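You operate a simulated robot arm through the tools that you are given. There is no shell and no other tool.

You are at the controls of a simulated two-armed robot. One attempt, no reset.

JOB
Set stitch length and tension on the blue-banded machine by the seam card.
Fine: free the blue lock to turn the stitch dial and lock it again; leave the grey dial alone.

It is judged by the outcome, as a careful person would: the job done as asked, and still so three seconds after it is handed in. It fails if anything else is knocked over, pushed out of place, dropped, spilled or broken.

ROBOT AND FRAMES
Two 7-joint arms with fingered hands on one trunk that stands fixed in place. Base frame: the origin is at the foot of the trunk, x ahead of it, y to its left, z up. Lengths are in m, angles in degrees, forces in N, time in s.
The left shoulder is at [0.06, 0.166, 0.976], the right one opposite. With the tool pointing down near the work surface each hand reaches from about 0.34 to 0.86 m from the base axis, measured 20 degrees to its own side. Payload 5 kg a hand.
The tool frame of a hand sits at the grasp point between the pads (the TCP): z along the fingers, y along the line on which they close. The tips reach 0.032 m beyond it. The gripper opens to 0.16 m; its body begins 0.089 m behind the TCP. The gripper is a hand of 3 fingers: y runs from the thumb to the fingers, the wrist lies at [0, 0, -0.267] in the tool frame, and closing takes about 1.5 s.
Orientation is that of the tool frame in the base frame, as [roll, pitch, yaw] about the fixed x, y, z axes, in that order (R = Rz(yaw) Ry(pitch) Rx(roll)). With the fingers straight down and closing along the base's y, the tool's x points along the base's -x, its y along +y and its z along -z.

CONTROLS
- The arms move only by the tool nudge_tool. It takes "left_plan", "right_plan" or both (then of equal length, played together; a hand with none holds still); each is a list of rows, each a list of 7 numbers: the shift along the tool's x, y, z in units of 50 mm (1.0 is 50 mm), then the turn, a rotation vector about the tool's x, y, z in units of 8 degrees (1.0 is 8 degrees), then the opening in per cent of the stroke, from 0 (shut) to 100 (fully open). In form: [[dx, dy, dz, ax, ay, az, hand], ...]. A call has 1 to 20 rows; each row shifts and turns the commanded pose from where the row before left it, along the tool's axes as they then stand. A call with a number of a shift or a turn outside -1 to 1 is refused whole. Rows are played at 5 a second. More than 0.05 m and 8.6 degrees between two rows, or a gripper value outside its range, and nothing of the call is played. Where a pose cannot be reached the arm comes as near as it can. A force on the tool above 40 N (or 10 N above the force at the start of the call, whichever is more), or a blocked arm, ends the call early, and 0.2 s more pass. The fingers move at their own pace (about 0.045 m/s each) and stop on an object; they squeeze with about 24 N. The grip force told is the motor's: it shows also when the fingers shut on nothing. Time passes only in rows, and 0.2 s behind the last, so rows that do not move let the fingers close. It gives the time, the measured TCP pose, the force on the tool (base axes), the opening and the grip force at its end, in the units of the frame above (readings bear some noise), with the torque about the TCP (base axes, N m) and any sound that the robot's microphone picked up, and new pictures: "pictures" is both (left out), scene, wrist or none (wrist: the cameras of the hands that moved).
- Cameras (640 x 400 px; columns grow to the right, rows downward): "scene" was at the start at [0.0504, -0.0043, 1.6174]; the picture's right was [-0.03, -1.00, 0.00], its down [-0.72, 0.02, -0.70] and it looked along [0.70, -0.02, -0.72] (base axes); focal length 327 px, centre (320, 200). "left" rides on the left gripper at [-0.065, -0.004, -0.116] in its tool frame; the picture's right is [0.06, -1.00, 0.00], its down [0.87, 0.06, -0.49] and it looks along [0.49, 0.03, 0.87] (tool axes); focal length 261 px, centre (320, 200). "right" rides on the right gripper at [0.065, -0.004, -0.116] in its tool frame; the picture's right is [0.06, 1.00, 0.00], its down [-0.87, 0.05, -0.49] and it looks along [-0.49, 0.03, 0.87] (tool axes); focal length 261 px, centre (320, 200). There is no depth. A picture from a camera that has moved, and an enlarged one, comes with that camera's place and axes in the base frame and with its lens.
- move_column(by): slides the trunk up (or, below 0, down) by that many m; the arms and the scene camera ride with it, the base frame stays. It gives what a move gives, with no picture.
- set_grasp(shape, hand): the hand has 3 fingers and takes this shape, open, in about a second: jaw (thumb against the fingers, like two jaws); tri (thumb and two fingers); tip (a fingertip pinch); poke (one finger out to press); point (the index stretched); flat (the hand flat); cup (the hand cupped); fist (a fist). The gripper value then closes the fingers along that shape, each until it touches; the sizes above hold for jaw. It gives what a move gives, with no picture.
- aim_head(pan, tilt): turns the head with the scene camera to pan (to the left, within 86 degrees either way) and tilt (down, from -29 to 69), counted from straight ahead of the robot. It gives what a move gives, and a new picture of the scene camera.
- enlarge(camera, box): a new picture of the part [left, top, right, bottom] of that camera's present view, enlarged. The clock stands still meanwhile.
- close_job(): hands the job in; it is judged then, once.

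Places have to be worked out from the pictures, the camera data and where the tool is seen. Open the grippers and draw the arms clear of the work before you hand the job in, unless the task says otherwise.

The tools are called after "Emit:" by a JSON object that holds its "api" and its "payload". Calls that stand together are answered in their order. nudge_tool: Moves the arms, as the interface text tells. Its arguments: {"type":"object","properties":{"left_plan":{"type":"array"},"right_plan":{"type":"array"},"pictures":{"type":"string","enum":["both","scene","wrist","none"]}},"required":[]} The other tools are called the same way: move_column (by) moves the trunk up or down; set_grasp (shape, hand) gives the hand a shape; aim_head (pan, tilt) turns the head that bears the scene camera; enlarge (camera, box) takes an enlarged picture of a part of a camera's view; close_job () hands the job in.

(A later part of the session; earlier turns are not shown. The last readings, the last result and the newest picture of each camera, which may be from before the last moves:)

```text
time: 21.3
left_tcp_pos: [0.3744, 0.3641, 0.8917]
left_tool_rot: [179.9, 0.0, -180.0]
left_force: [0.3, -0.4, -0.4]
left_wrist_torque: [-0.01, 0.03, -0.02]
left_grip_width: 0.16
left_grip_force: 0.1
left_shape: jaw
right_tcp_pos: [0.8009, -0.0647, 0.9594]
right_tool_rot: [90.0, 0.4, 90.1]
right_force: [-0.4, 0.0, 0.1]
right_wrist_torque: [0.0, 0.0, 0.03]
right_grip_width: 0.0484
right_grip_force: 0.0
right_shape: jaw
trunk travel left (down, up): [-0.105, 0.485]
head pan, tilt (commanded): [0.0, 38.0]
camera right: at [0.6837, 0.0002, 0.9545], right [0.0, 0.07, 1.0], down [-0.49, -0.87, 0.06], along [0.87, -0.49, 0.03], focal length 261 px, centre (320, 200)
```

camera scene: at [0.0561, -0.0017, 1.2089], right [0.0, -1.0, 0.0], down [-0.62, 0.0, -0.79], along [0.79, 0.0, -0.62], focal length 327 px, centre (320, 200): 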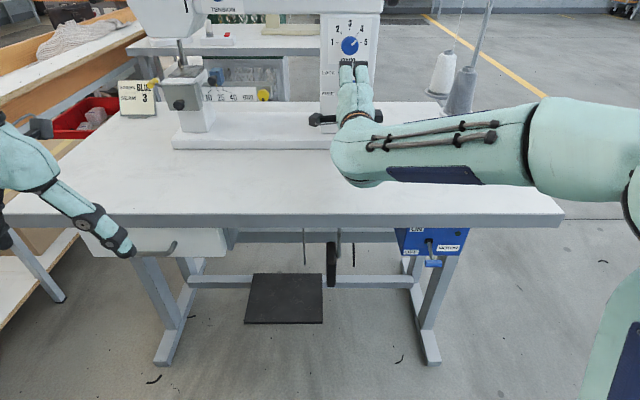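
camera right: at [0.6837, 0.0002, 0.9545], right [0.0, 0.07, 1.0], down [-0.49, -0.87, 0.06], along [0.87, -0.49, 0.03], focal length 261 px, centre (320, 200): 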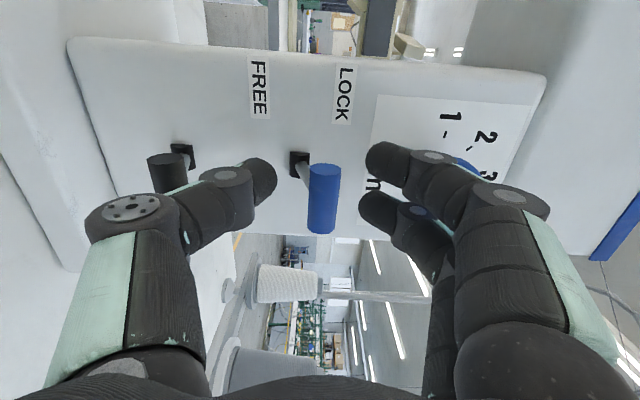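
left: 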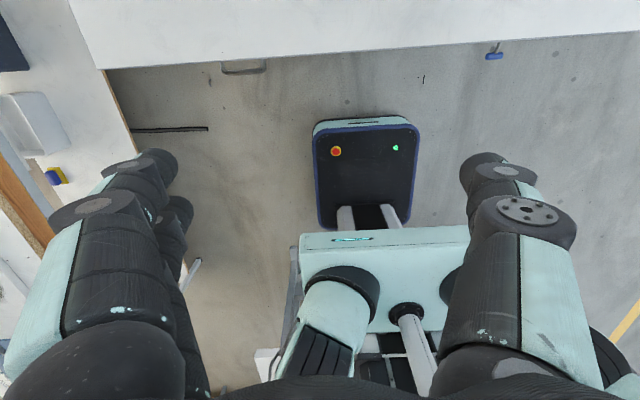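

No contact so far, and the handle lies between the pads. Closing the grip on it now.

Emit:
{"api": "nudge_tool", "payload": {"right_plan": [[0, 0, 0, 0, 0, 0, 0], [0, 0, 0, 0, 0, 0, 0], [0, 0, 0, 0, 0, 0, 0], [0, 0, 0, 0, 0, 0, 0], [0, 0, 0, 0, 0, 0, 0]], "pictures": "wrist"}}

```text
time: 22.5
left_tcp_pos: [0.3744, 0.3646, 0.8907]
left_tool_rot: [-179.9, 0.0, 180.0]
left_force: [-0.7, 0.4, 0.1]
left_wrist_torque: [0.0, 0.05, -0.02]
left_grip_width: 0.1598
left_grip_force: 0.2
left_shape: jaw
right_tcp_pos: [0.8005, -0.0647, 0.9566]
right_tool_rot: [90.3, 0.3, 90.0]
right_force: [0.0, 0.3, -9.2]
right_wrist_torque: [0.01, 0.45, -0.02]
right_grip_width: 0.0009
right_grip_force: 24.3
right_shape: jaw
trunk travel left (down, up): [-0.105, 0.485]
head pan, tilt (commanded): [0.0, 38.0]
camera right: at [0.6842, 0.0, 0.9523], right [0.0, 0.07, 1.0], down [-0.49, -0.87, 0.06], along [0.87, -0.49, 0.03], focal length 261 px, centre (320, 200)
```

right: 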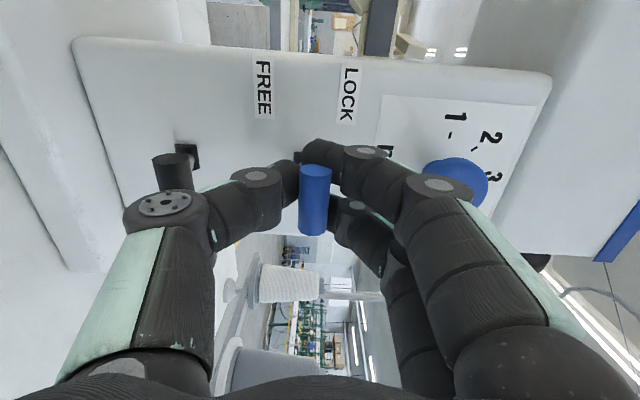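

The motor shows 24 N, but the width reads almost zero. I'll enlarge to see how the digits actually sit on the handle.

Emit:
{"api": "enlarge", "payload": {"camera": "right", "box": [240, 120, 400, 250]}}

Emit:
{"api": "enlarge", "payload": {"camera": "scene", "box": [290, 10, 410, 160]}}

```text
3.08 times, centred on (320, 185) of right
camera zoom: at [0.6842, 0.0, 0.9523], right [0.0, 0.07, 1.0], down [-0.49, -0.87, 0.06], along [0.87, -0.49, 0.03], focal length 802 px, centre (320, 246)
```

zoom: 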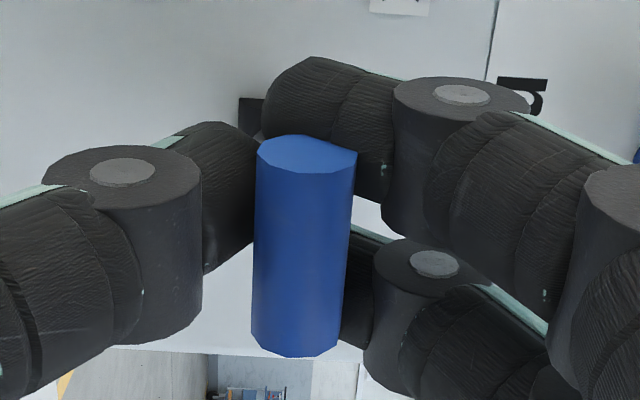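

```text
2.67 times, centred on (350, 85) of scene
camera zoom: at [0.0568, -0.0018, 1.2087], right [0.0, -1.0, 0.0], down [-0.62, 0.0, -0.79], along [0.79, 0.0, -0.62], focal length 873 px, centre (240, 507)
```

zoom: 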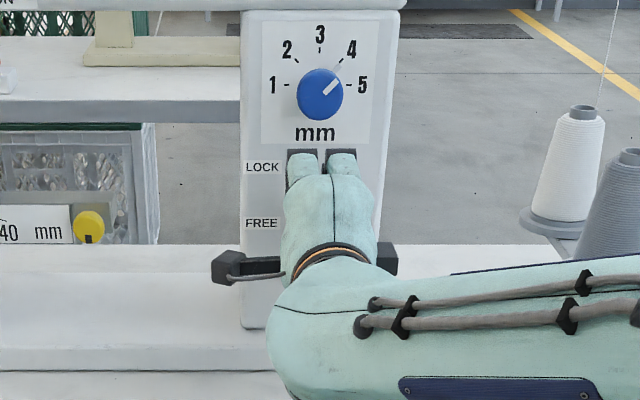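

The digits have curled around behind the handle and caged it on its stem, which holds well enough for moving it up or down. I'll move straight down in small steps and watch the force and picture.

Emit:
{"api": "nudge_tool", "payload": {"right_plan": [[0, -0.15, 0, 0, 0, 0, 0], [0, -0.15, 0, 0, 0, 0, 0], [0, -0.15, 0, 0, 0, 0, 0]], "pictures": "both"}}

```text
time: 23.3
left_tcp_pos: [0.3751, 0.3645, 0.8905]
left_tool_rot: [-180.0, -0.1, -179.9]
left_force: [-0.5, -0.7, 0.2]
left_wrist_torque: [-0.02, 0.01, -0.01]
left_grip_width: 0.1599
left_grip_force: 0.0
left_shape: jaw
right_tcp_pos: [0.8019, -0.0655, 0.938]
right_tool_rot: [89.8, 0.3, 90.0]
right_force: [17.9, 4.1, 3.9]
right_wrist_torque: [0.01, -0.01, 0.03]
right_grip_width: 0.0
right_grip_force: 24.2
right_shape: jaw
trunk travel left (down, up): [-0.105, 0.485]
head pan, tilt (commanded): [0.0, 38.0]
camera scene: at [0.0573, -0.0013, 1.209], right [0.0, -1.0, 0.0], down [-0.62, 0.0, -0.79], along [0.79, 0.0, -0.62], focal length 327 px, centre (320, 200)
camera right: at [0.6851, -0.0008, 0.9329], right [0.0, 0.07, 1.0], down [-0.49, -0.87, 0.06], along [0.87, -0.49, 0.04], focal length 261 px, centre (320, 200)
```

scene: 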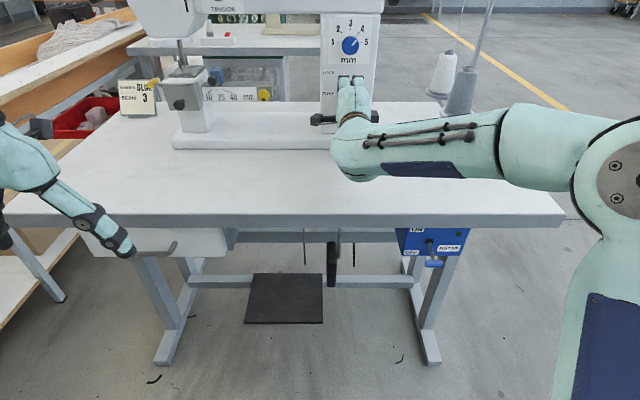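
right: 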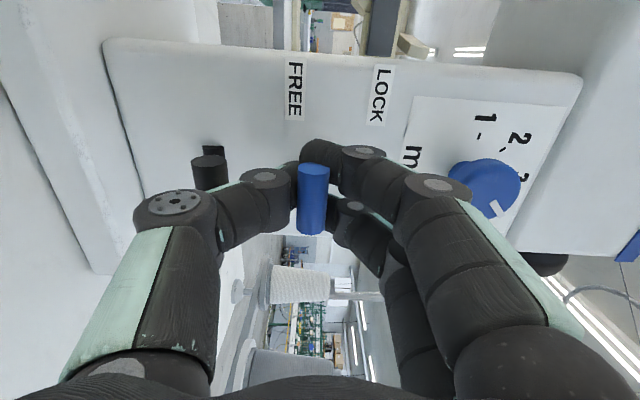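

The handle follows the hand, now near z≈0.938, with moderate forces. I'll continue down another 13 mm or so toward FREE.

Emit:
{"api": "nudge_tool", "payload": {"right_plan": [[0, -0.14, 0, 0, 0, 0, 0], [0, -0.14, 0, 0, 0, 0, 0]], "pictures": "wrist"}}

```text
time: 23.9
left_tcp_pos: [0.3747, 0.3656, 0.892]
left_tool_rot: [-180.0, 0.0, 179.9]
left_force: [0.3, -0.1, 0.7]
left_wrist_torque: [-0.02, 0.0, -0.03]
left_grip_width: 0.1598
left_grip_force: 0.2
left_shape: jaw
right_tcp_pos: [0.7994, -0.0653, 0.9276]
right_tool_rot: [89.5, 0.3, 90.0]
right_force: [19.1, 3.8, 25.5]
right_wrist_torque: [-0.01, 0.04, 0.05]
right_grip_width: 0.0
right_grip_force: 23.7
right_shape: jaw
trunk travel left (down, up): [-0.105, 0.485]
head pan, tilt (commanded): [0.0, 38.0]
camera right: at [0.6841, -0.0007, 0.9225], right [-0.01, 0.07, 1.0], down [-0.49, -0.87, 0.05], along [0.87, -0.49, 0.04], focal length 261 px, centre (320, 200)
```

right: 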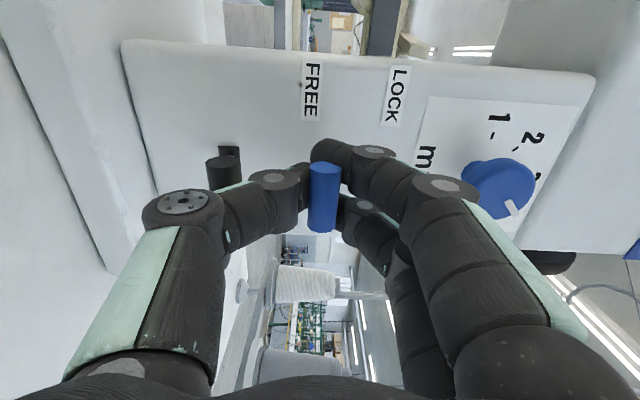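

The vertical reaction has risen to 25 N at z≈0.928, so the lever is probably at its lower stop. I'll press 4 mm more to check that it is seated.

Emit:
{"api": "nudge_tool", "payload": {"right_plan": [[0, -0.08, 0, 0, 0, 0, 0]], "pictures": "none"}}

```text
time: 24.3
left_tcp_pos: [0.3716, 0.3648, 0.8922]
left_tool_rot: [-179.9, 0.1, 179.9]
left_force: [0.6, -0.3, 0.1]
left_wrist_torque: [-0.02, -0.02, 0.01]
left_grip_width: 0.1602
left_grip_force: 0.1
left_shape: jaw
right_tcp_pos: [0.7993, -0.0658, 0.9243]
right_tool_rot: [89.5, 0.4, 90.1]
right_force: [15.1, 3.6, 33.2]
right_wrist_torque: [-0.01, 0.17, 0.01]
right_grip_width: 0.0
right_grip_force: 24.2
right_shape: jaw
trunk travel left (down, up): [-0.105, 0.485]
head pan, tilt (commanded): [0.0, 38.0]
```

It moved on only with rising force, so it is close to or at the stop. Before opening, I'll check the thumb's clearance to the black lever below.

Emit:
{"api": "enlarge", "payload": {"camera": "right", "box": [120, 110, 380, 270]}}

Emit:
{"api": "enlarge", "payload": {"camera": "scene", "box": [290, 10, 410, 160]}}

```text
2.46 times, centred on (250, 190) of right
camera zoom: at [0.6836, -0.0007, 0.9191], right [-0.01, 0.07, 1.0], down [-0.49, -0.87, 0.05], along [0.87, -0.49, 0.04], focal length 642 px, centre (492, 225)
```

zoom: 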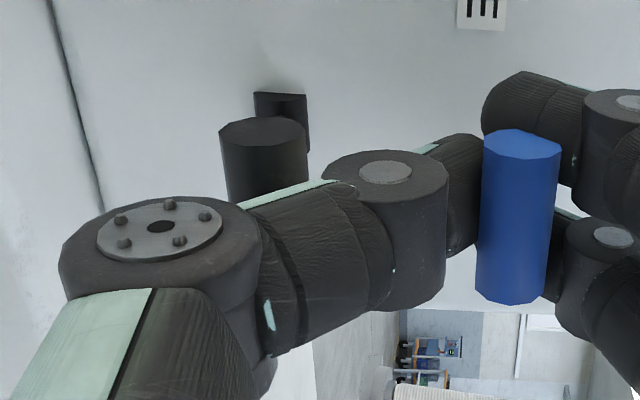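

```text
2.67 times, centred on (350, 85) of scene
camera zoom: at [0.0547, -0.0013, 1.2092], right [0.0, -1.0, 0.0], down [-0.61, 0.0, -0.79], along [0.79, 0.0, -0.61], focal length 873 px, centre (240, 507)
```

zoom: 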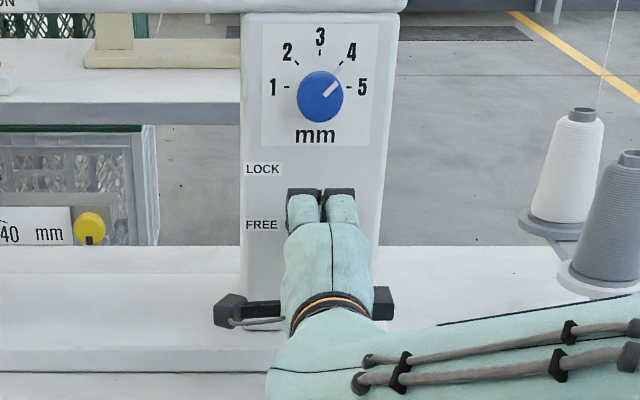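

The thumb link runs very close to the black lever, so simply opening downward could push it. I'll relieve the load and pitch the tool about 20° downward around the handle, which swings the thumb's middle link back and up, clear of the black lever.

Emit:
{"api": "nudge_tool", "payload": {"right_plan": [[0, 0.06, 0, 0.5, 0, 0, 0], [0, 0.04, 0, 0.7, 0, 0, 0], [0, 0, 0, 0.7, 0, 0, 0], [0, 0, 0, 0.6, 0, 0, 0]], "pictures": "wrist"}}

```text
time: 25.3
left_tcp_pos: [0.3735, 0.3649, 0.8919]
left_tool_rot: [-180.0, 0.0, 179.9]
left_force: [0.3, 0.0, 0.6]
left_wrist_torque: [0.02, 0.0, -0.01]
left_grip_width: 0.1597
left_grip_force: 0.1
left_shape: jaw
right_tcp_pos: [0.8013, -0.066, 0.9228]
right_tool_rot: [110.0, 0.6, 90.1]
right_force: [17.9, 2.1, 18.1]
right_wrist_torque: [-0.03, -0.09, 0.0]
right_grip_width: 0.0
right_grip_force: 23.5
right_shape: jaw
trunk travel left (down, up): [-0.105, 0.485]
head pan, tilt (commanded): [0.0, 38.0]
camera right: at [0.6896, -0.0011, 0.9584], right [0.34, 0.07, 0.94], down [-0.44, -0.87, 0.23], along [0.83, -0.49, -0.26], focal length 261 px, centre (320, 200)
```

right: 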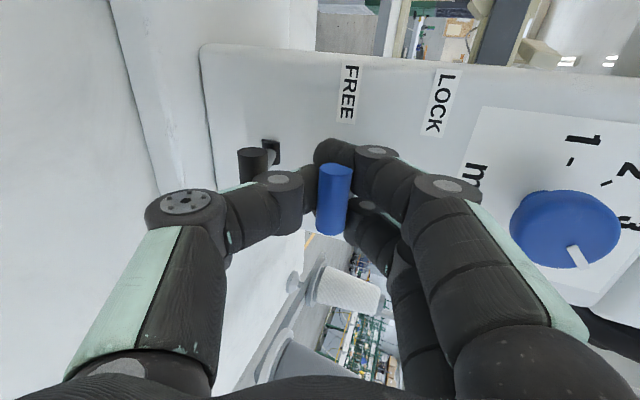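

The hand is pitched 20° and the thumb has swung clear of the black lever. Now I'll open gently to about 40 mm while easing up and back slightly.

Emit:
{"api": "nudge_tool", "payload": {"right_plan": [[0, 0.043, -0.058, 0, 0, 0, 25], [0, 0.043, -0.058, 0, 0, 0, 25], [0, 0, 0, 0, 0, 0, 25]], "pictures": "wrist"}}

```text
time: 26.1
left_tcp_pos: [0.3746, 0.3644, 0.8915]
left_tool_rot: [-180.0, 0.0, 180.0]
left_force: [-0.2, 0.0, -0.5]
left_wrist_torque: [0.0, 0.0, 0.0]
left_grip_width: 0.16
left_grip_force: 0.1
left_shape: jaw
right_tcp_pos: [0.7971, -0.0643, 0.9277]
right_tool_rot: [110.1, 0.4, 90.0]
right_force: [0.8, 1.1, 1.8]
right_wrist_torque: [0.06, -0.06, 0.03]
right_grip_width: 0.0385
right_grip_force: 0.0
right_shape: jaw
trunk travel left (down, up): [-0.105, 0.485]
head pan, tilt (commanded): [0.0, 38.0]
camera right: at [0.6852, -0.0005, 0.9639], right [0.34, 0.07, 0.94], down [-0.44, -0.87, 0.23], along [0.83, -0.49, -0.27], focal length 261 px, centre (320, 200)
```

right: 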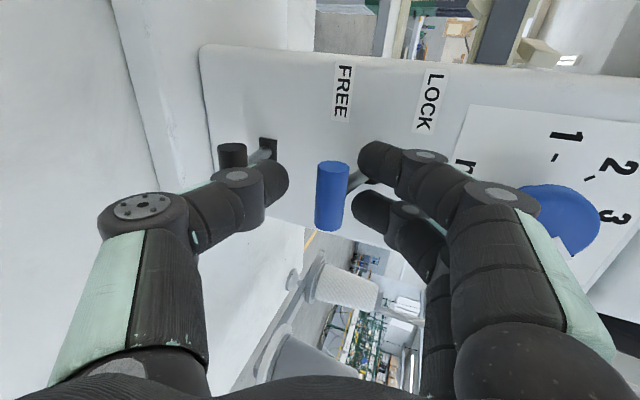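

The grip opened with no residual force, and the blue lever now slopes down toward FREE. I'll retreat straight back about 80 mm.

Emit:
{"api": "nudge_tool", "payload": {"right_plan": [[0, -0.137, -0.376, 0, 0, 0, 25], [0, -0.205, -0.564, 0, 0, 0, 25], [0, -0.205, -0.564, 0, 0, 0, 25]], "pictures": "both"}}

```text
time: 26.9
left_tcp_pos: [0.3726, 0.3653, 0.8917]
left_tool_rot: [180.0, 0.0, 180.0]
left_force: [0.1, 0.0, -0.3]
left_wrist_torque: [-0.03, -0.04, 0.03]
left_grip_width: 0.1596
left_grip_force: 0.1
left_shape: jaw
right_tcp_pos: [0.7185, -0.0644, 0.9283]
right_tool_rot: [110.1, 0.4, 90.1]
right_force: [0.0, 0.2, -0.1]
right_wrist_torque: [0.0, -0.02, 0.01]
right_grip_width: 0.0398
right_grip_force: 0.2
right_shape: jaw
trunk travel left (down, up): [-0.105, 0.485]
head pan, tilt (commanded): [0.0, 38.0]
camera scene: at [0.0562, -0.0018, 1.2089], right [0.0, -1.0, 0.0], down [-0.62, 0.0, -0.79], along [0.79, 0.0, -0.62], focal length 327 px, centre (320, 200)
camera right: at [0.6068, 0.0004, 0.9641], right [0.34, 0.07, 0.94], down [-0.44, -0.87, 0.22], along [0.83, -0.49, -0.27], focal length 261 px, centre (320, 200)
```

scene: 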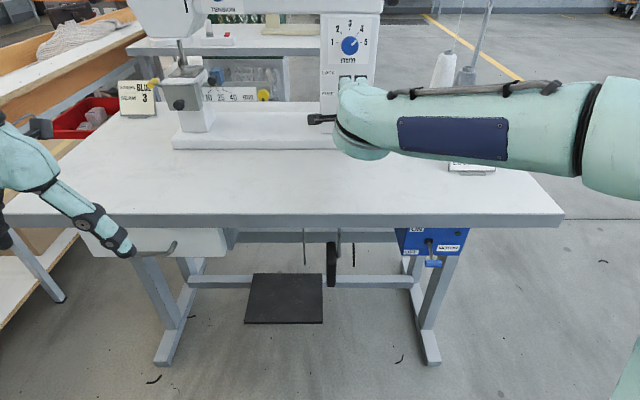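
right: 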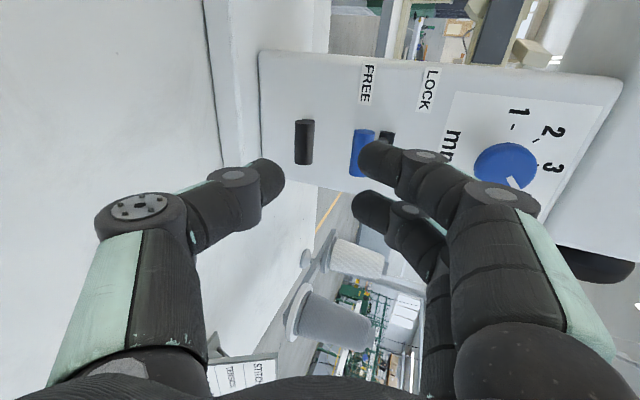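

The blue lever is now down at FREE. I'll raise the hand to knob height, level it, roll back 45° and open to about 72 mm, ready to grip the stitch knob.

Emit:
{"api": "nudge_tool", "payload": {"right_plan": [[0, 0.489, -0.178, -0.625, 0, 0, 25], [0, 0.502, -0.135, -0.625, 0, 0, 25], [0, 0.512, -0.09, -0.625, 0, 0, 25], [0, 0.518, -0.045, -0.625, 0, 0, 25], [0, 0, 0, 0, 0, -0.9375, 45], [0, 0, 0, 0, 0, -0.9375, 45], [0, 0, 0, 0, 0, -0.9375, 45], [0, 0, 0, 0, 0, -0.9375, 45], [0, 0, 0, 0, 0, -0.9375, 45], [0, 0, 0, 0, 0, -0.9375, 45]], "pictures": "both"}}

```text
time: 29.1
left_tcp_pos: [0.3744, 0.364, 0.8917]
left_tool_rot: [-179.9, 0.1, 180.0]
left_force: [-0.1, 1.2, 1.2]
left_wrist_torque: [-0.03, 0.03, -0.02]
left_grip_width: 0.16
left_grip_force: 0.1
left_shape: jaw
right_tcp_pos: [0.7171, -0.0652, 1.0334]
right_tool_rot: [90.0, 45.5, 90.0]
right_force: [0.5, 0.6, 0.0]
right_wrist_torque: [0.02, 0.01, 0.02]
right_grip_width: 0.0715
right_grip_force: 0.0
right_shape: jaw
trunk travel left (down, up): [-0.105, 0.485]
head pan, tilt (commanded): [0.0, 38.0]
camera scene: at [0.0561, -0.0017, 1.2089], right [0.0, -1.0, 0.0], down [-0.62, 0.0, -0.79], along [0.79, 0.0, -0.62], focal length 327 px, centre (320, 200)
camera right: at [0.5998, -0.0231, 0.9841], right [0.0, 0.76, 0.66], down [-0.49, -0.57, 0.66], along [0.87, -0.32, 0.37], focal length 261 px, centre (320, 200)
```

scene: 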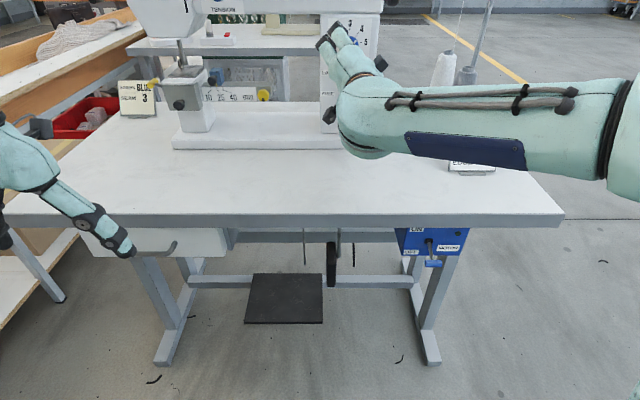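
right: 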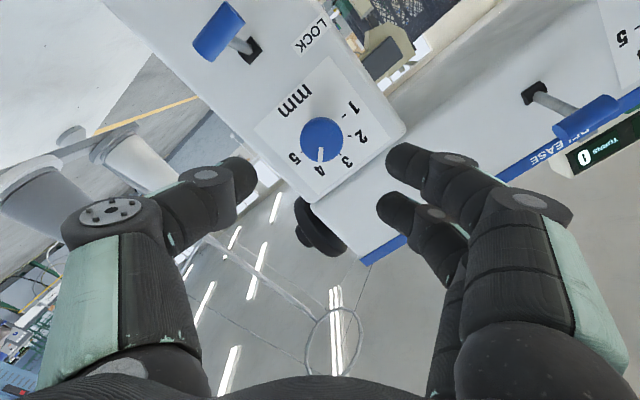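

The knob sits on the tool axis to within about 4 mm. I'll correct that and go in until the tips overlap the knob by roughly 18 mm, then look before closing.

Emit:
{"api": "nudge_tool", "payload": {"right_plan": [[0.06, 0, 0.44, 0, 0, 0, 45], [0, 0, 0.44, 0, 0, 0, 45], [0, 0, 0.44, 0, 0, 0, 45], [0, 0, 0.42, 0, 0, 0, 45]], "pictures": "wrist"}}

```text
time: 30.1
left_tcp_pos: [0.3734, 0.365, 0.8919]
left_tool_rot: [180.0, 0.0, 179.9]
left_force: [0.6, 0.1, -0.6]
left_wrist_torque: [0.0, -0.02, 0.01]
left_grip_width: 0.1601
left_grip_force: 0.0
left_shape: jaw
right_tcp_pos: [0.8022, -0.0614, 1.0299]
right_tool_rot: [90.0, 45.3, 90.1]
right_force: [-0.6, 0.1, 0.1]
right_wrist_torque: [-0.03, 0.01, -0.01]
right_grip_width: 0.0713
right_grip_force: 0.0
right_shape: jaw
trunk travel left (down, up): [-0.105, 0.485]
head pan, tilt (commanded): [0.0, 38.0]
camera right: at [0.6862, -0.02, 0.981], right [0.0, 0.75, 0.66], down [-0.49, -0.57, 0.66], along [0.87, -0.32, 0.37], focal length 261 px, centre (320, 200)
```

right: 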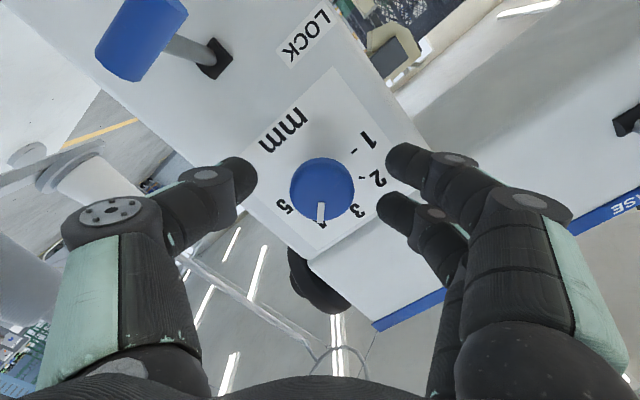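

The knob is centred between thumb and fingers with no contact yet. Closing the grip on the knob.

Emit:
{"api": "nudge_tool", "payload": {"right_plan": [[0, 0, 0, 0, 0, 0, 0], [0, 0, 0, 0, 0, 0, 0], [0, 0, 0, 0, 0, 0, 0], [0, 0, 0, 0, 0, 0, 0], [0, 0, 0, 0, 0, 0, 0]], "pictures": "wrist"}}

```text
time: 31.3
left_tcp_pos: [0.3735, 0.3656, 0.8917]
left_tool_rot: [-180.0, 0.0, -179.9]
left_force: [0.3, -0.7, 0.0]
left_wrist_torque: [0.01, -0.03, -0.02]
left_grip_width: 0.16
left_grip_force: 0.0
left_shape: jaw
right_tcp_pos: [0.802, -0.0629, 1.031]
right_tool_rot: [90.1, 45.4, 90.0]
right_force: [0.6, 0.8, -1.0]
right_wrist_torque: [0.02, 0.01, 0.04]
right_grip_width: 0.0248
right_grip_force: 24.3
right_shape: jaw
trunk travel left (down, up): [-0.105, 0.485]
head pan, tilt (commanded): [0.0, 38.0]
camera right: at [0.686, -0.0199, 0.9813], right [0.0, 0.75, 0.66], down [-0.49, -0.57, 0.66], along [0.87, -0.32, 0.37], focal length 261 px, centre (320, 200)
```

right: 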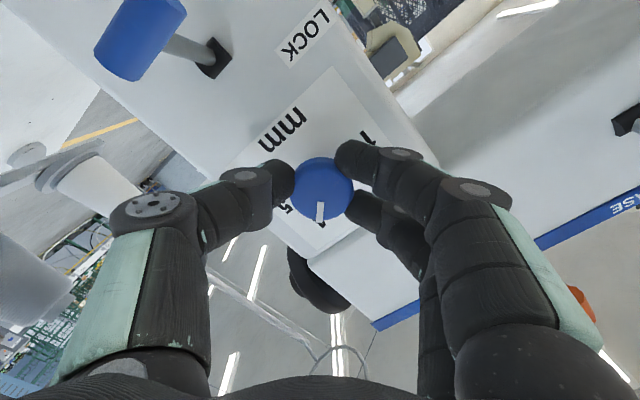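

The three-point grip is firm at 24 N with almost no side load, and the pointer stands at 4. I'll turn +45° clockwise toward 5.

Emit:
{"api": "nudge_tool", "payload": {"right_plan": [[0, 0, 0, 0, 0, 0.75, 0], [0, 0, 0, 0, 0, 0.75, 0], [0, 0, 0, 0, 0, 0.75, 0], [0, 0, 0, 0, 0, 0.75, 0]], "pictures": "both"}}

```text
time: 32.3
left_tcp_pos: [0.3729, 0.365, 0.8929]
left_tool_rot: [180.0, 0.0, 179.9]
left_force: [0.2, -0.4, 0.4]
left_wrist_torque: [-0.01, -0.04, 0.0]
left_grip_width: 0.1599
left_grip_force: 0.0
left_shape: jaw
right_tcp_pos: [0.8028, -0.0604, 1.0319]
right_tool_rot: [89.9, 21.3, 90.1]
right_force: [0.2, 5.2, 3.5]
right_wrist_torque: [-0.04, -0.17, 0.16]
right_grip_width: 0.0241
right_grip_force: 23.7
right_shape: jaw
trunk travel left (down, up): [-0.105, 0.485]
head pan, tilt (commanded): [0.0, 38.0]
camera scene: at [0.0558, -0.0011, 1.2089], right [0.0, -1.0, 0.0], down [-0.62, 0.0, -0.79], along [0.79, 0.0, -0.62], focal length 327 px, centre (320, 200)
camera right: at [0.6859, -0.0026, 1.004], right [0.0, 0.42, 0.91], down [-0.49, -0.79, 0.37], along [0.87, -0.44, 0.21], focal length 261 px, centre (320, 200)
```

scene: 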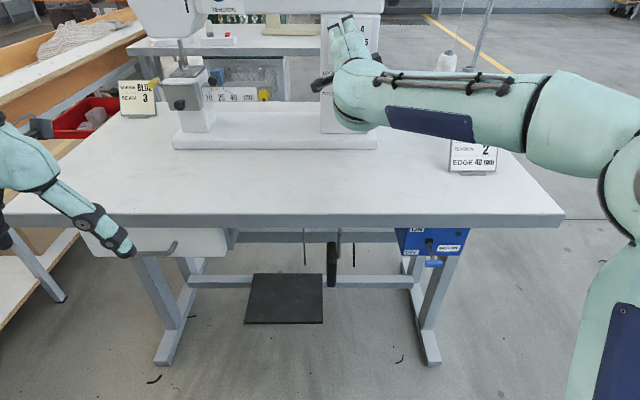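
right: 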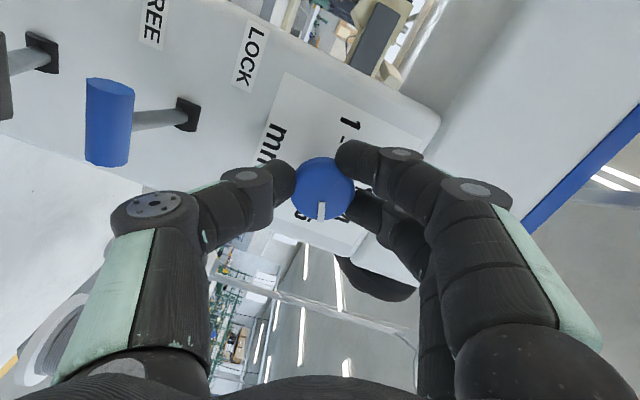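

The knob turns with the hand, with the pointer fixed relative to the camera. It is 24° round, so I'll do the remaining 21°.

Emit:
{"api": "nudge_tool", "payload": {"right_plan": [[0, 0, 0, 0, 0, 0.875, 0], [0, 0, 0, 0, 0, 0.875, 0], [0, 0, 0, 0, 0, 0.875, 0], [0, 0, 0, 0, 0, 0, 0]], "pictures": "wrist"}}

Emit:
{"api": "enlarge", "payload": {"camera": "right", "box": [240, 70, 440, 270]}}

```text
time: 33.3
left_tcp_pos: [0.3732, 0.3669, 0.8919]
left_tool_rot: [-180.0, 0.0, -180.0]
left_force: [0.0, -0.1, -0.2]
left_wrist_torque: [0.01, -0.02, -0.02]
left_grip_width: 0.1599
left_grip_force: 0.0
left_shape: jaw
right_tcp_pos: [0.8014, -0.0603, 1.0322]
right_tool_rot: [89.8, 0.4, 90.1]
right_force: [-1.5, 11.9, 9.1]
right_wrist_torque: [-0.1, -0.29, 0.24]
right_grip_width: 0.0242
right_grip_force: 24.0
right_shape: jaw
trunk travel left (down, up): [-0.105, 0.485]
head pan, tilt (commanded): [0.0, 38.0]
camera right: at [0.6858, 0.004, 1.0279], right [0.0, 0.07, 1.0], down [-0.49, -0.87, 0.06], along [0.87, -0.49, 0.04], focal length 261 px, centre (320, 200)
```

right: 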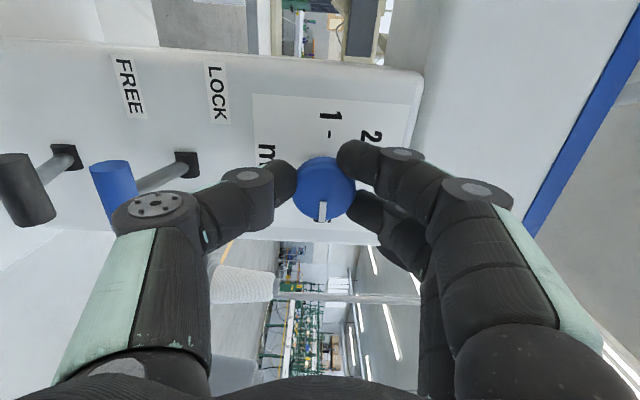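

```text
2.00 times, centred on (340, 170) of right
camera zoom: at [0.6858, 0.004, 1.0279], right [0.0, 0.07, 1.0], down [-0.49, -0.87, 0.06], along [0.87, -0.49, 0.04], focal length 521 px, centre (280, 260)
```

zoom: 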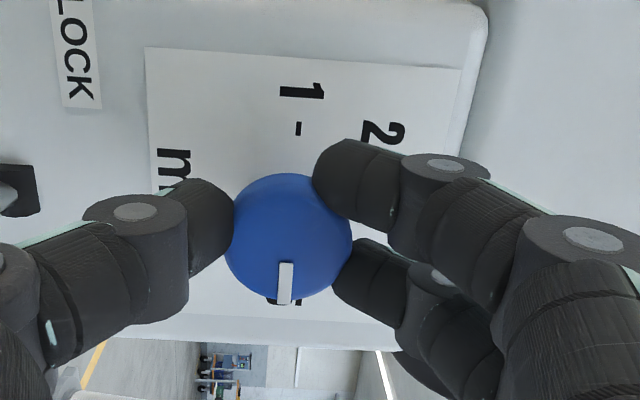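

The pointer now lies level on the 5 side, and both levers hold their places. I'll open the grip and back straight off to verify the setting.

Emit:
{"api": "nudge_tool", "payload": {"right_plan": [[0, 0, 0, 0, 0, 0, 40], [0, 0, 0, 0, 0, 0, 40], [0, 0, 0, 0, 0, 0, 40], [0, 0, -0.5, 0, 0, 0, 40], [0, 0, -0.8, 0, 0, 0, 40], [0, 0, -0.8, 0, 0, 0, 40]], "pictures": "both"}}

Emit:
{"api": "enlarge", "payload": {"camera": "right", "box": [150, 50, 450, 230]}}

Emit:
{"api": "enlarge", "payload": {"camera": "scene", "box": [300, 0, 400, 140]}}

```text
time: 34.7
left_tcp_pos: [0.3743, 0.3646, 0.8923]
left_tool_rot: [179.9, 0.1, -179.9]
left_force: [0.2, -0.2, 0.7]
left_wrist_torque: [0.01, 0.02, -0.01]
left_grip_width: 0.1599
left_grip_force: 0.0
left_shape: jaw
right_tcp_pos: [0.7007, -0.0638, 1.0317]
right_tool_rot: [90.1, 0.4, 89.9]
right_force: [0.0, 0.4, -0.7]
right_wrist_torque: [0.03, 0.02, -0.01]
right_grip_width: 0.0635
right_grip_force: 0.1
right_shape: jaw
trunk travel left (down, up): [-0.105, 0.485]
head pan, tilt (commanded): [0.0, 38.0]
camera scene: at [0.0563, -0.0017, 1.2089], right [0.0, -1.0, 0.0], down [-0.62, 0.0, -0.79], along [0.79, 0.0, -0.62], focal length 327 px, centre (320, 200)
camera right: at [0.5838, 0.0012, 1.0271], right [0.0, 0.07, 1.0], down [-0.49, -0.87, 0.06], along [0.87, -0.49, 0.03], focal length 261 px, centre (320, 200)
```

scene: 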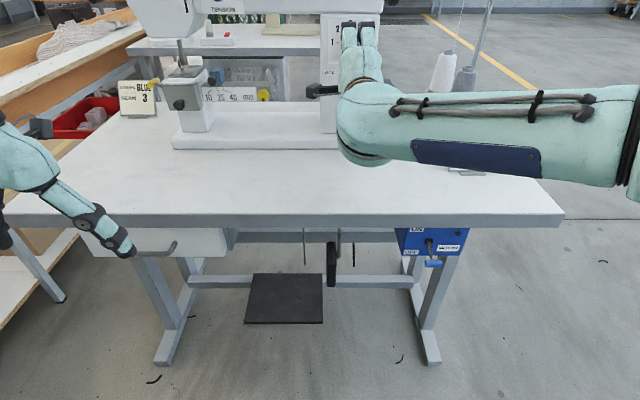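
right: 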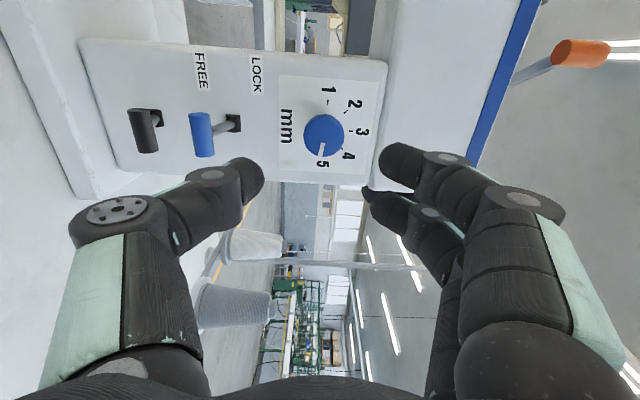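

```text
2.13 times, centred on (300, 140) of right
camera zoom: at [0.5838, 0.0012, 1.0271], right [0.0, 0.07, 1.0], down [-0.49, -0.87, 0.06], along [0.87, -0.49, 0.03], focal length 556 px, centre (363, 328)
```

zoom: 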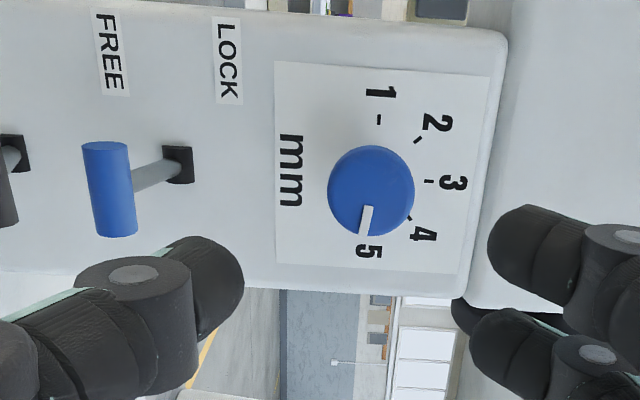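

```text
2.86 times, centred on (350, 70) of scene
camera zoom: at [0.0563, -0.0017, 1.2089], right [0.0, -1.0, 0.0], down [-0.62, 0.0, -0.79], along [0.79, 0.0, -0.62], focal length 935 px, centre (234, 571)
```

zoom: 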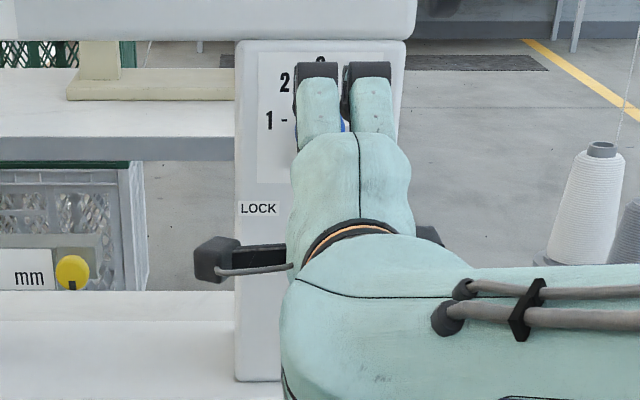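

The pointer looks to be on or near 5. For an exact front view I'll slide the hand aside to the right and zoom the scene camera on the dial.

Emit:
{"api": "nudge_tool", "payload": {"right_plan": [[-0.9, 0, 0, 0, 0, 0, 40], [-0.9, 0, 0, 0, 0, 0, 40], [-0.9, 0, -0.2, 0, 0, 0, 40]], "pictures": "wrist"}}

Emit:
{"api": "aim_head", "payload": {"pan": -4, "tilt": 18}}

Emit:
{"api": "enlarge", "payload": {"camera": "scene", "box": [280, 110, 380, 240]}}

```text
time: 35.5
left_tcp_pos: [0.3737, 0.3644, 0.8916]
left_tool_rot: [180.0, 0.0, 179.9]
left_force: [0.0, -0.1, -0.4]
left_wrist_torque: [0.0, 0.03, 0.0]
left_grip_width: 0.16
left_grip_force: 0.1
left_shape: jaw
right_tcp_pos: [0.6892, -0.1993, 1.031]
right_tool_rot: [90.1, 0.5, 90.1]
right_force: [0.6, -0.1, 0.2]
right_wrist_torque: [-0.01, -0.02, -0.02]
right_grip_width: 0.0634
right_grip_force: 0.0
right_shape: jaw
trunk travel left (down, up): [-0.105, 0.485]
head pan, tilt (commanded): [0.0, 38.0]
camera right: at [0.5725, -0.134, 1.0272], right [0.0, 0.07, 1.0], down [-0.49, -0.87, 0.06], along [0.87, -0.49, 0.03], focal length 261 px, centre (320, 200)
```

right: 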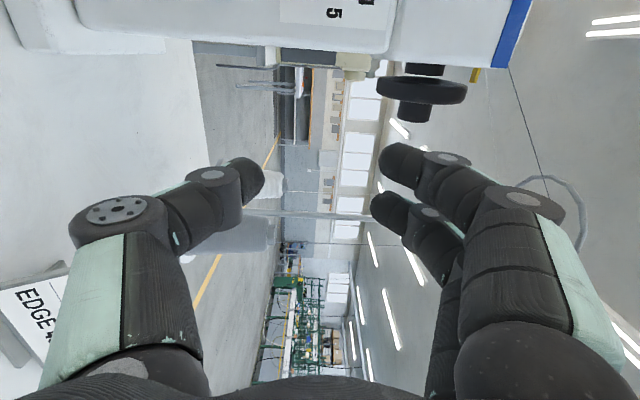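

```text
time: 36.3
left_tcp_pos: [0.374, 0.365, 0.8921]
left_tool_rot: [179.9, 0.0, -180.0]
left_force: [-0.3, 0.0, -0.1]
left_wrist_torque: [0.01, 0.0, 0.0]
left_grip_width: 0.1599
left_grip_force: 0.0
left_shape: jaw
right_tcp_pos: [0.6889, -0.198, 1.0316]
right_tool_rot: [90.0, 0.4, 90.1]
right_force: [-0.1, -0.3, 0.6]
right_wrist_torque: [0.02, 0.01, 0.0]
right_grip_width: 0.0637
right_grip_force: 0.0
right_shape: jaw
trunk travel left (down, up): [-0.105, 0.485]
head pan, tilt (commanded): [-4.0, 18.0]
camera scene: at [0.0628, -0.0082, 1.2405], right [-0.07, -1.0, 0.0], down [-0.31, 0.02, -0.95], along [0.95, -0.07, -0.31], focal length 327 px, centre (320, 200)
```

scene: 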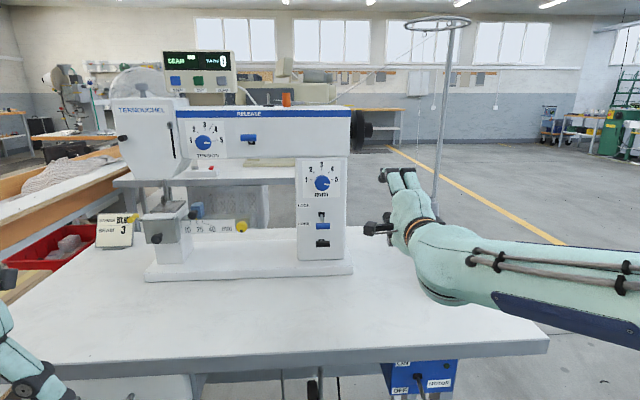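

```text
3.08 times, centred on (330, 175) of scene
camera zoom: at [0.0628, -0.0082, 1.2405], right [-0.07, -1.0, 0.0], down [-0.31, 0.02, -0.95], along [0.95, -0.07, -0.31], focal length 1007 px, centre (289, 277)
```

zoom: 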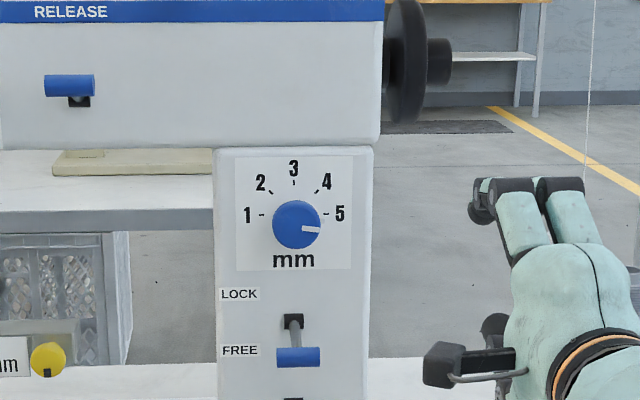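

This is a clean front view with the lever at FREE. I'll zoom further on the stitch dial pointer, the lever and the black lever.

Emit:
{"api": "enlarge", "payload": {"camera": "scene", "box": [297, 155, 347, 205]}}

Emit:
{"api": "enlarge", "payload": {"camera": "scene", "box": [293, 195, 353, 260]}}

Emit:
{"api": "enlarge", "payload": {"camera": "scene", "box": [110, 90, 270, 170]}}

```text
8.00 times, centred on (322, 180) of scene
camera zoom: at [0.0628, -0.0082, 1.2405], right [-0.07, -1.0, 0.0], down [-0.31, 0.02, -0.95], along [0.95, -0.07, -0.31], focal length 2618 px, centre (304, 360)
```

zoom: 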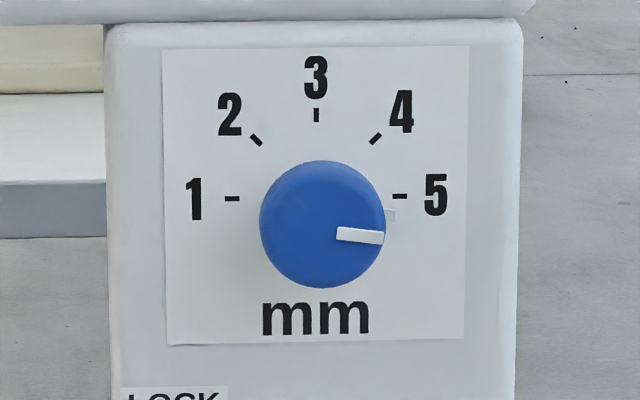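

```text
6.15 times, centred on (323, 228) of scene
camera zoom: at [0.0628, -0.0082, 1.2405], right [-0.07, -1.0, 0.0], down [-0.31, 0.02, -0.95], along [0.95, -0.07, -0.31], focal length 2014 px, centre (302, 31)
```

zoom: 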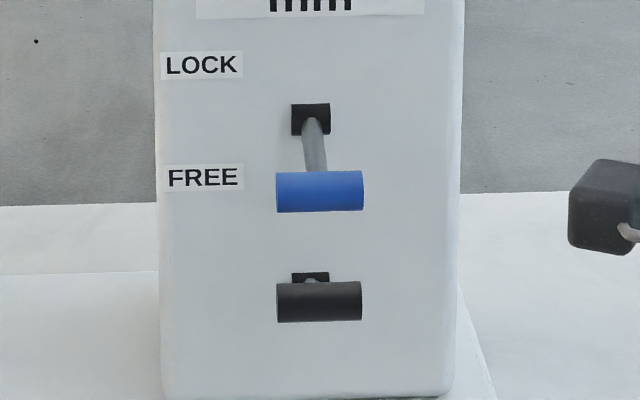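

```text
4.00 times, centred on (190, 130) of scene
camera zoom: at [0.0628, -0.0082, 1.2405], right [-0.07, -1.0, 0.0], down [-0.31, 0.02, -0.95], along [0.95, -0.07, -0.31], focal length 1309 px, centre (840, 480)
```

zoom: 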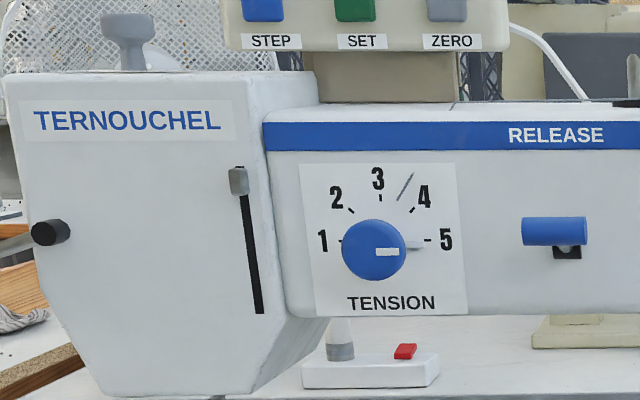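

The stitch pointer seems a few degrees past the 5 tick. I'll take closer enlargements to measure the angle precisely.

Emit:
{"api": "enlarge", "payload": {"camera": "scene", "box": [308, 166, 340, 194]}}

Emit:
{"api": "enlarge", "payload": {"camera": "scene", "box": [188, 126, 222, 160]}}

```text
14.29 times, centred on (324, 180) of scene
camera zoom: at [0.0628, -0.0082, 1.2405], right [-0.07, -1.0, 0.0], down [-0.31, 0.02, -0.95], along [0.95, -0.07, -0.31], focal length 4674 px, centre (263, 486)
```

zoom: 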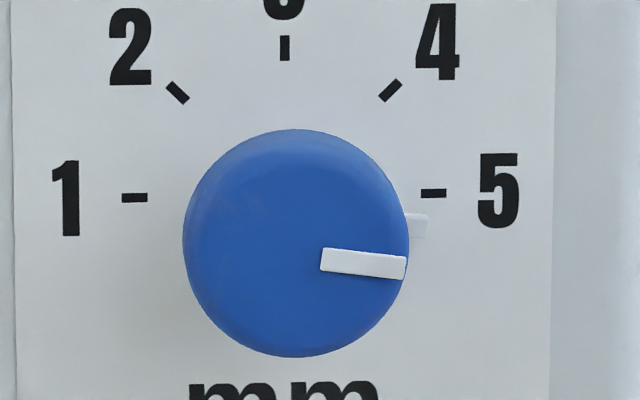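

```text
11.76 times, centred on (205, 143) of scene
camera zoom: at [0.0628, -0.0082, 1.2405], right [-0.07, -1.0, 0.0], down [-0.31, 0.02, -0.95], along [0.95, -0.07, -0.31], focal length 3850 px, centre (1673, 871)
```

zoom: 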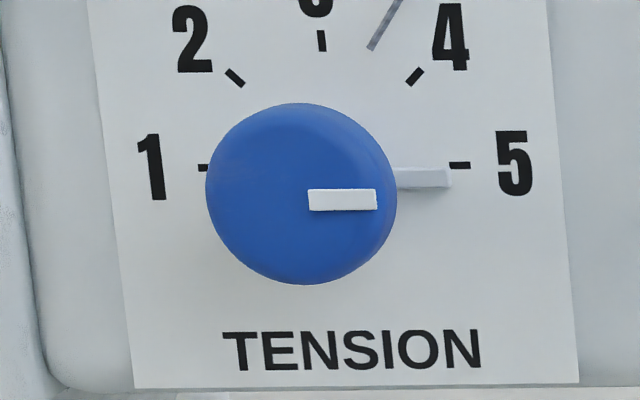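

The stitch pointer is about 6° past the 5 tick, which reads roughly 5.14. It started slightly past 4, so an exact 45° turn overshot. Tension sits right on 5. I'll re-grip the stitch knob and turn it back by that amount.

Emit:
{"api": "nudge_tool", "payload": {"right_plan": [[0.9, 0, 0, 0, 0, 0, 42], [0.9, 0, 0, 0, 0, 0, 42], [0.94, 0.03, 0, 0, 0, 0, 42], [0, 0, 0.57, 0, 0, 0, 42], [0, 0, 0.57, 0, 0, 0, 42], [0, 0, 0.57, 0, 0, 0, 42], [0, 0, 0.55, 0, 0, 0, 42]], "pictures": "wrist"}}

```text
time: 37.9
left_tcp_pos: [0.3749, 0.3642, 0.8923]
left_tool_rot: [-180.0, -0.1, -180.0]
left_force: [-0.4, 0.6, 0.2]
left_wrist_torque: [0.0, -0.02, -0.02]
left_grip_width: 0.1598
left_grip_force: 0.0
left_shape: jaw
right_tcp_pos: [0.7996, -0.0598, 1.0343]
right_tool_rot: [90.0, 0.5, 90.0]
right_force: [0.3, -0.1, -0.2]
right_wrist_torque: [0.03, 0.01, 0.01]
right_grip_width: 0.0666
right_grip_force: 0.0
right_shape: jaw
trunk travel left (down, up): [-0.105, 0.485]
head pan, tilt (commanded): [-4.0, 18.0]
camera right: at [0.6845, 0.0049, 1.0292], right [0.0, 0.07, 1.0], down [-0.49, -0.87, 0.06], along [0.87, -0.49, 0.03], focal length 261 px, centre (320, 200)
```

right: 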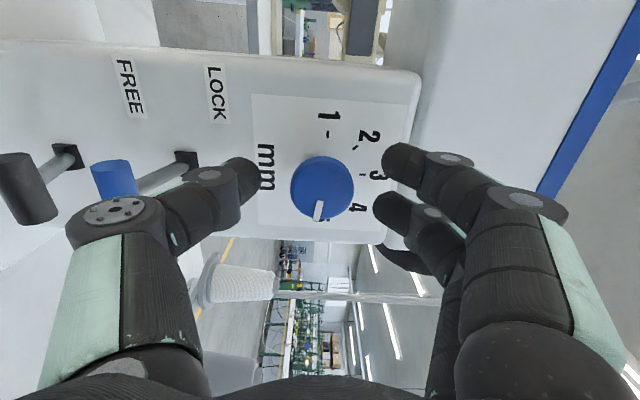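

The knob is centred and the pointer leans just past 5. Closing on it first.

Emit:
{"api": "nudge_tool", "payload": {"right_plan": [[0, 0, 0, 0, 0, 0, 0], [0, 0, 0, 0, 0, 0, 0], [0, 0, 0, 0, 0, 0, 0], [0, 0, 0, 0, 0, 0, 0], [0, 0, 0, 0, 0, 0, 0]], "pictures": "none"}}

Emit:
{"api": "enlarge", "payload": {"camera": "right", "box": [250, 90, 410, 250]}}

```text
time: 39.1
left_tcp_pos: [0.374, 0.3661, 0.8932]
left_tool_rot: [180.0, 0.0, -180.0]
left_force: [-0.8, 0.5, -1.3]
left_wrist_torque: [0.01, 0.03, -0.01]
left_grip_width: 0.1599
left_grip_force: 0.0
left_shape: jaw
right_tcp_pos: [0.8017, -0.0596, 1.0322]
right_tool_rot: [90.0, 0.4, 90.0]
right_force: [1.9, 1.4, 0.1]
right_wrist_torque: [-0.03, -0.06, 0.02]
right_grip_width: 0.0236
right_grip_force: 23.8
right_shape: jaw
trunk travel left (down, up): [-0.105, 0.485]
head pan, tilt (commanded): [-4.0, 18.0]
```

```text
2.50 times, centred on (330, 170) of right
camera zoom: at [0.6842, 0.0054, 1.0291], right [0.0, 0.07, 1.0], down [-0.49, -0.87, 0.06], along [0.87, -0.49, 0.03], focal length 652 px, centre (295, 275)
```

zoom: 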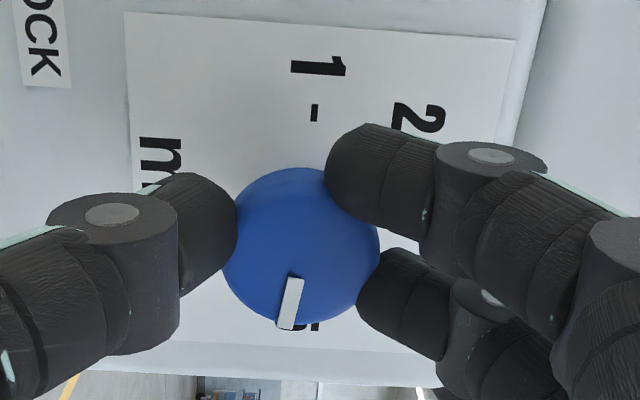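

In this grip the pointer reads about 7° past level, while just before the last release it read level. So the release itself dragged the knob, because the hand was side-loaded by about 15 N. I'll turn back 7° and balance the side force before opening this time.

Emit:
{"api": "nudge_tool", "payload": {"right_plan": [[0, 0, 0, 0, 0, -0.45, 0], [0, 0, 0, 0, 0, -0.45, 0], [0, 0, 0, 0, 0, 0, 0]], "pictures": "none"}}

Emit:
{"api": "enlarge", "payload": {"camera": "right", "box": [250, 90, 410, 250]}}

Emit:
{"api": "enlarge", "payload": {"camera": "scene", "box": [290, 150, 360, 210]}}

```text
time: 39.9
left_tcp_pos: [0.3743, 0.3646, 0.8915]
left_tool_rot: [-180.0, 0.0, 179.8]
left_force: [0.0, -0.5, -0.2]
left_wrist_torque: [0.02, 0.0, -0.01]
left_grip_width: 0.1598
left_grip_force: 0.0
left_shape: jaw
right_tcp_pos: [0.8006, -0.0592, 1.0324]
right_tool_rot: [90.0, 7.6, 89.9]
right_force: [-2.1, 1.0, -1.5]
right_wrist_torque: [0.01, -0.01, 0.04]
right_grip_width: 0.0233
right_grip_force: 23.6
right_shape: jaw
trunk travel left (down, up): [-0.105, 0.485]
head pan, tilt (commanded): [-4.0, 18.0]
```

```text
2.50 times, centred on (330, 170) of right
camera zoom: at [0.6843, 0.0041, 1.0204], right [0.0, 0.19, 0.98], down [-0.49, -0.85, 0.17], along [0.87, -0.48, 0.1], focal length 652 px, centre (295, 275)
```

zoom: 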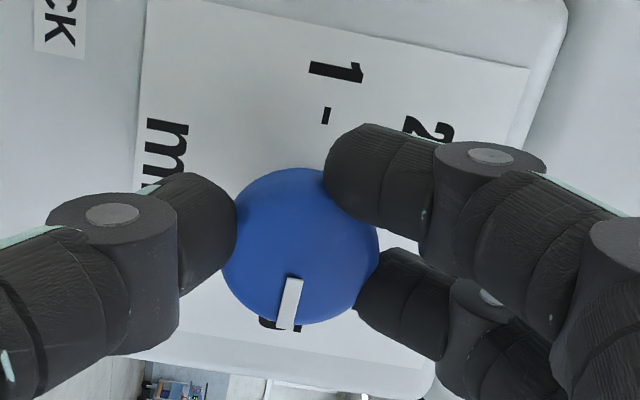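

```text
6.67 times, centred on (325, 180) of scene
camera zoom: at [0.0628, -0.0081, 1.2405], right [-0.07, -1.0, 0.0], down [-0.31, 0.02, -0.95], along [0.95, -0.07, -0.31], focal length 2181 px, centre (287, 333)
```

zoom: 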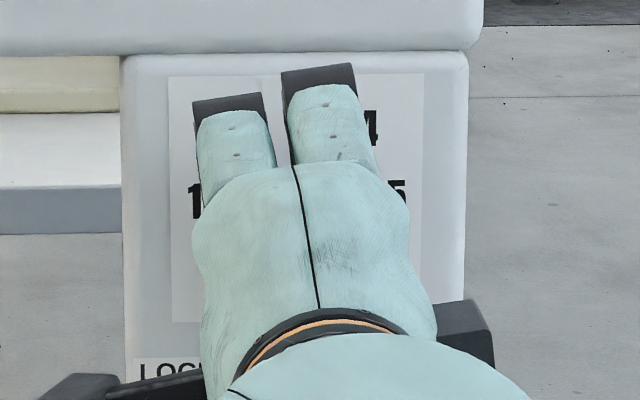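

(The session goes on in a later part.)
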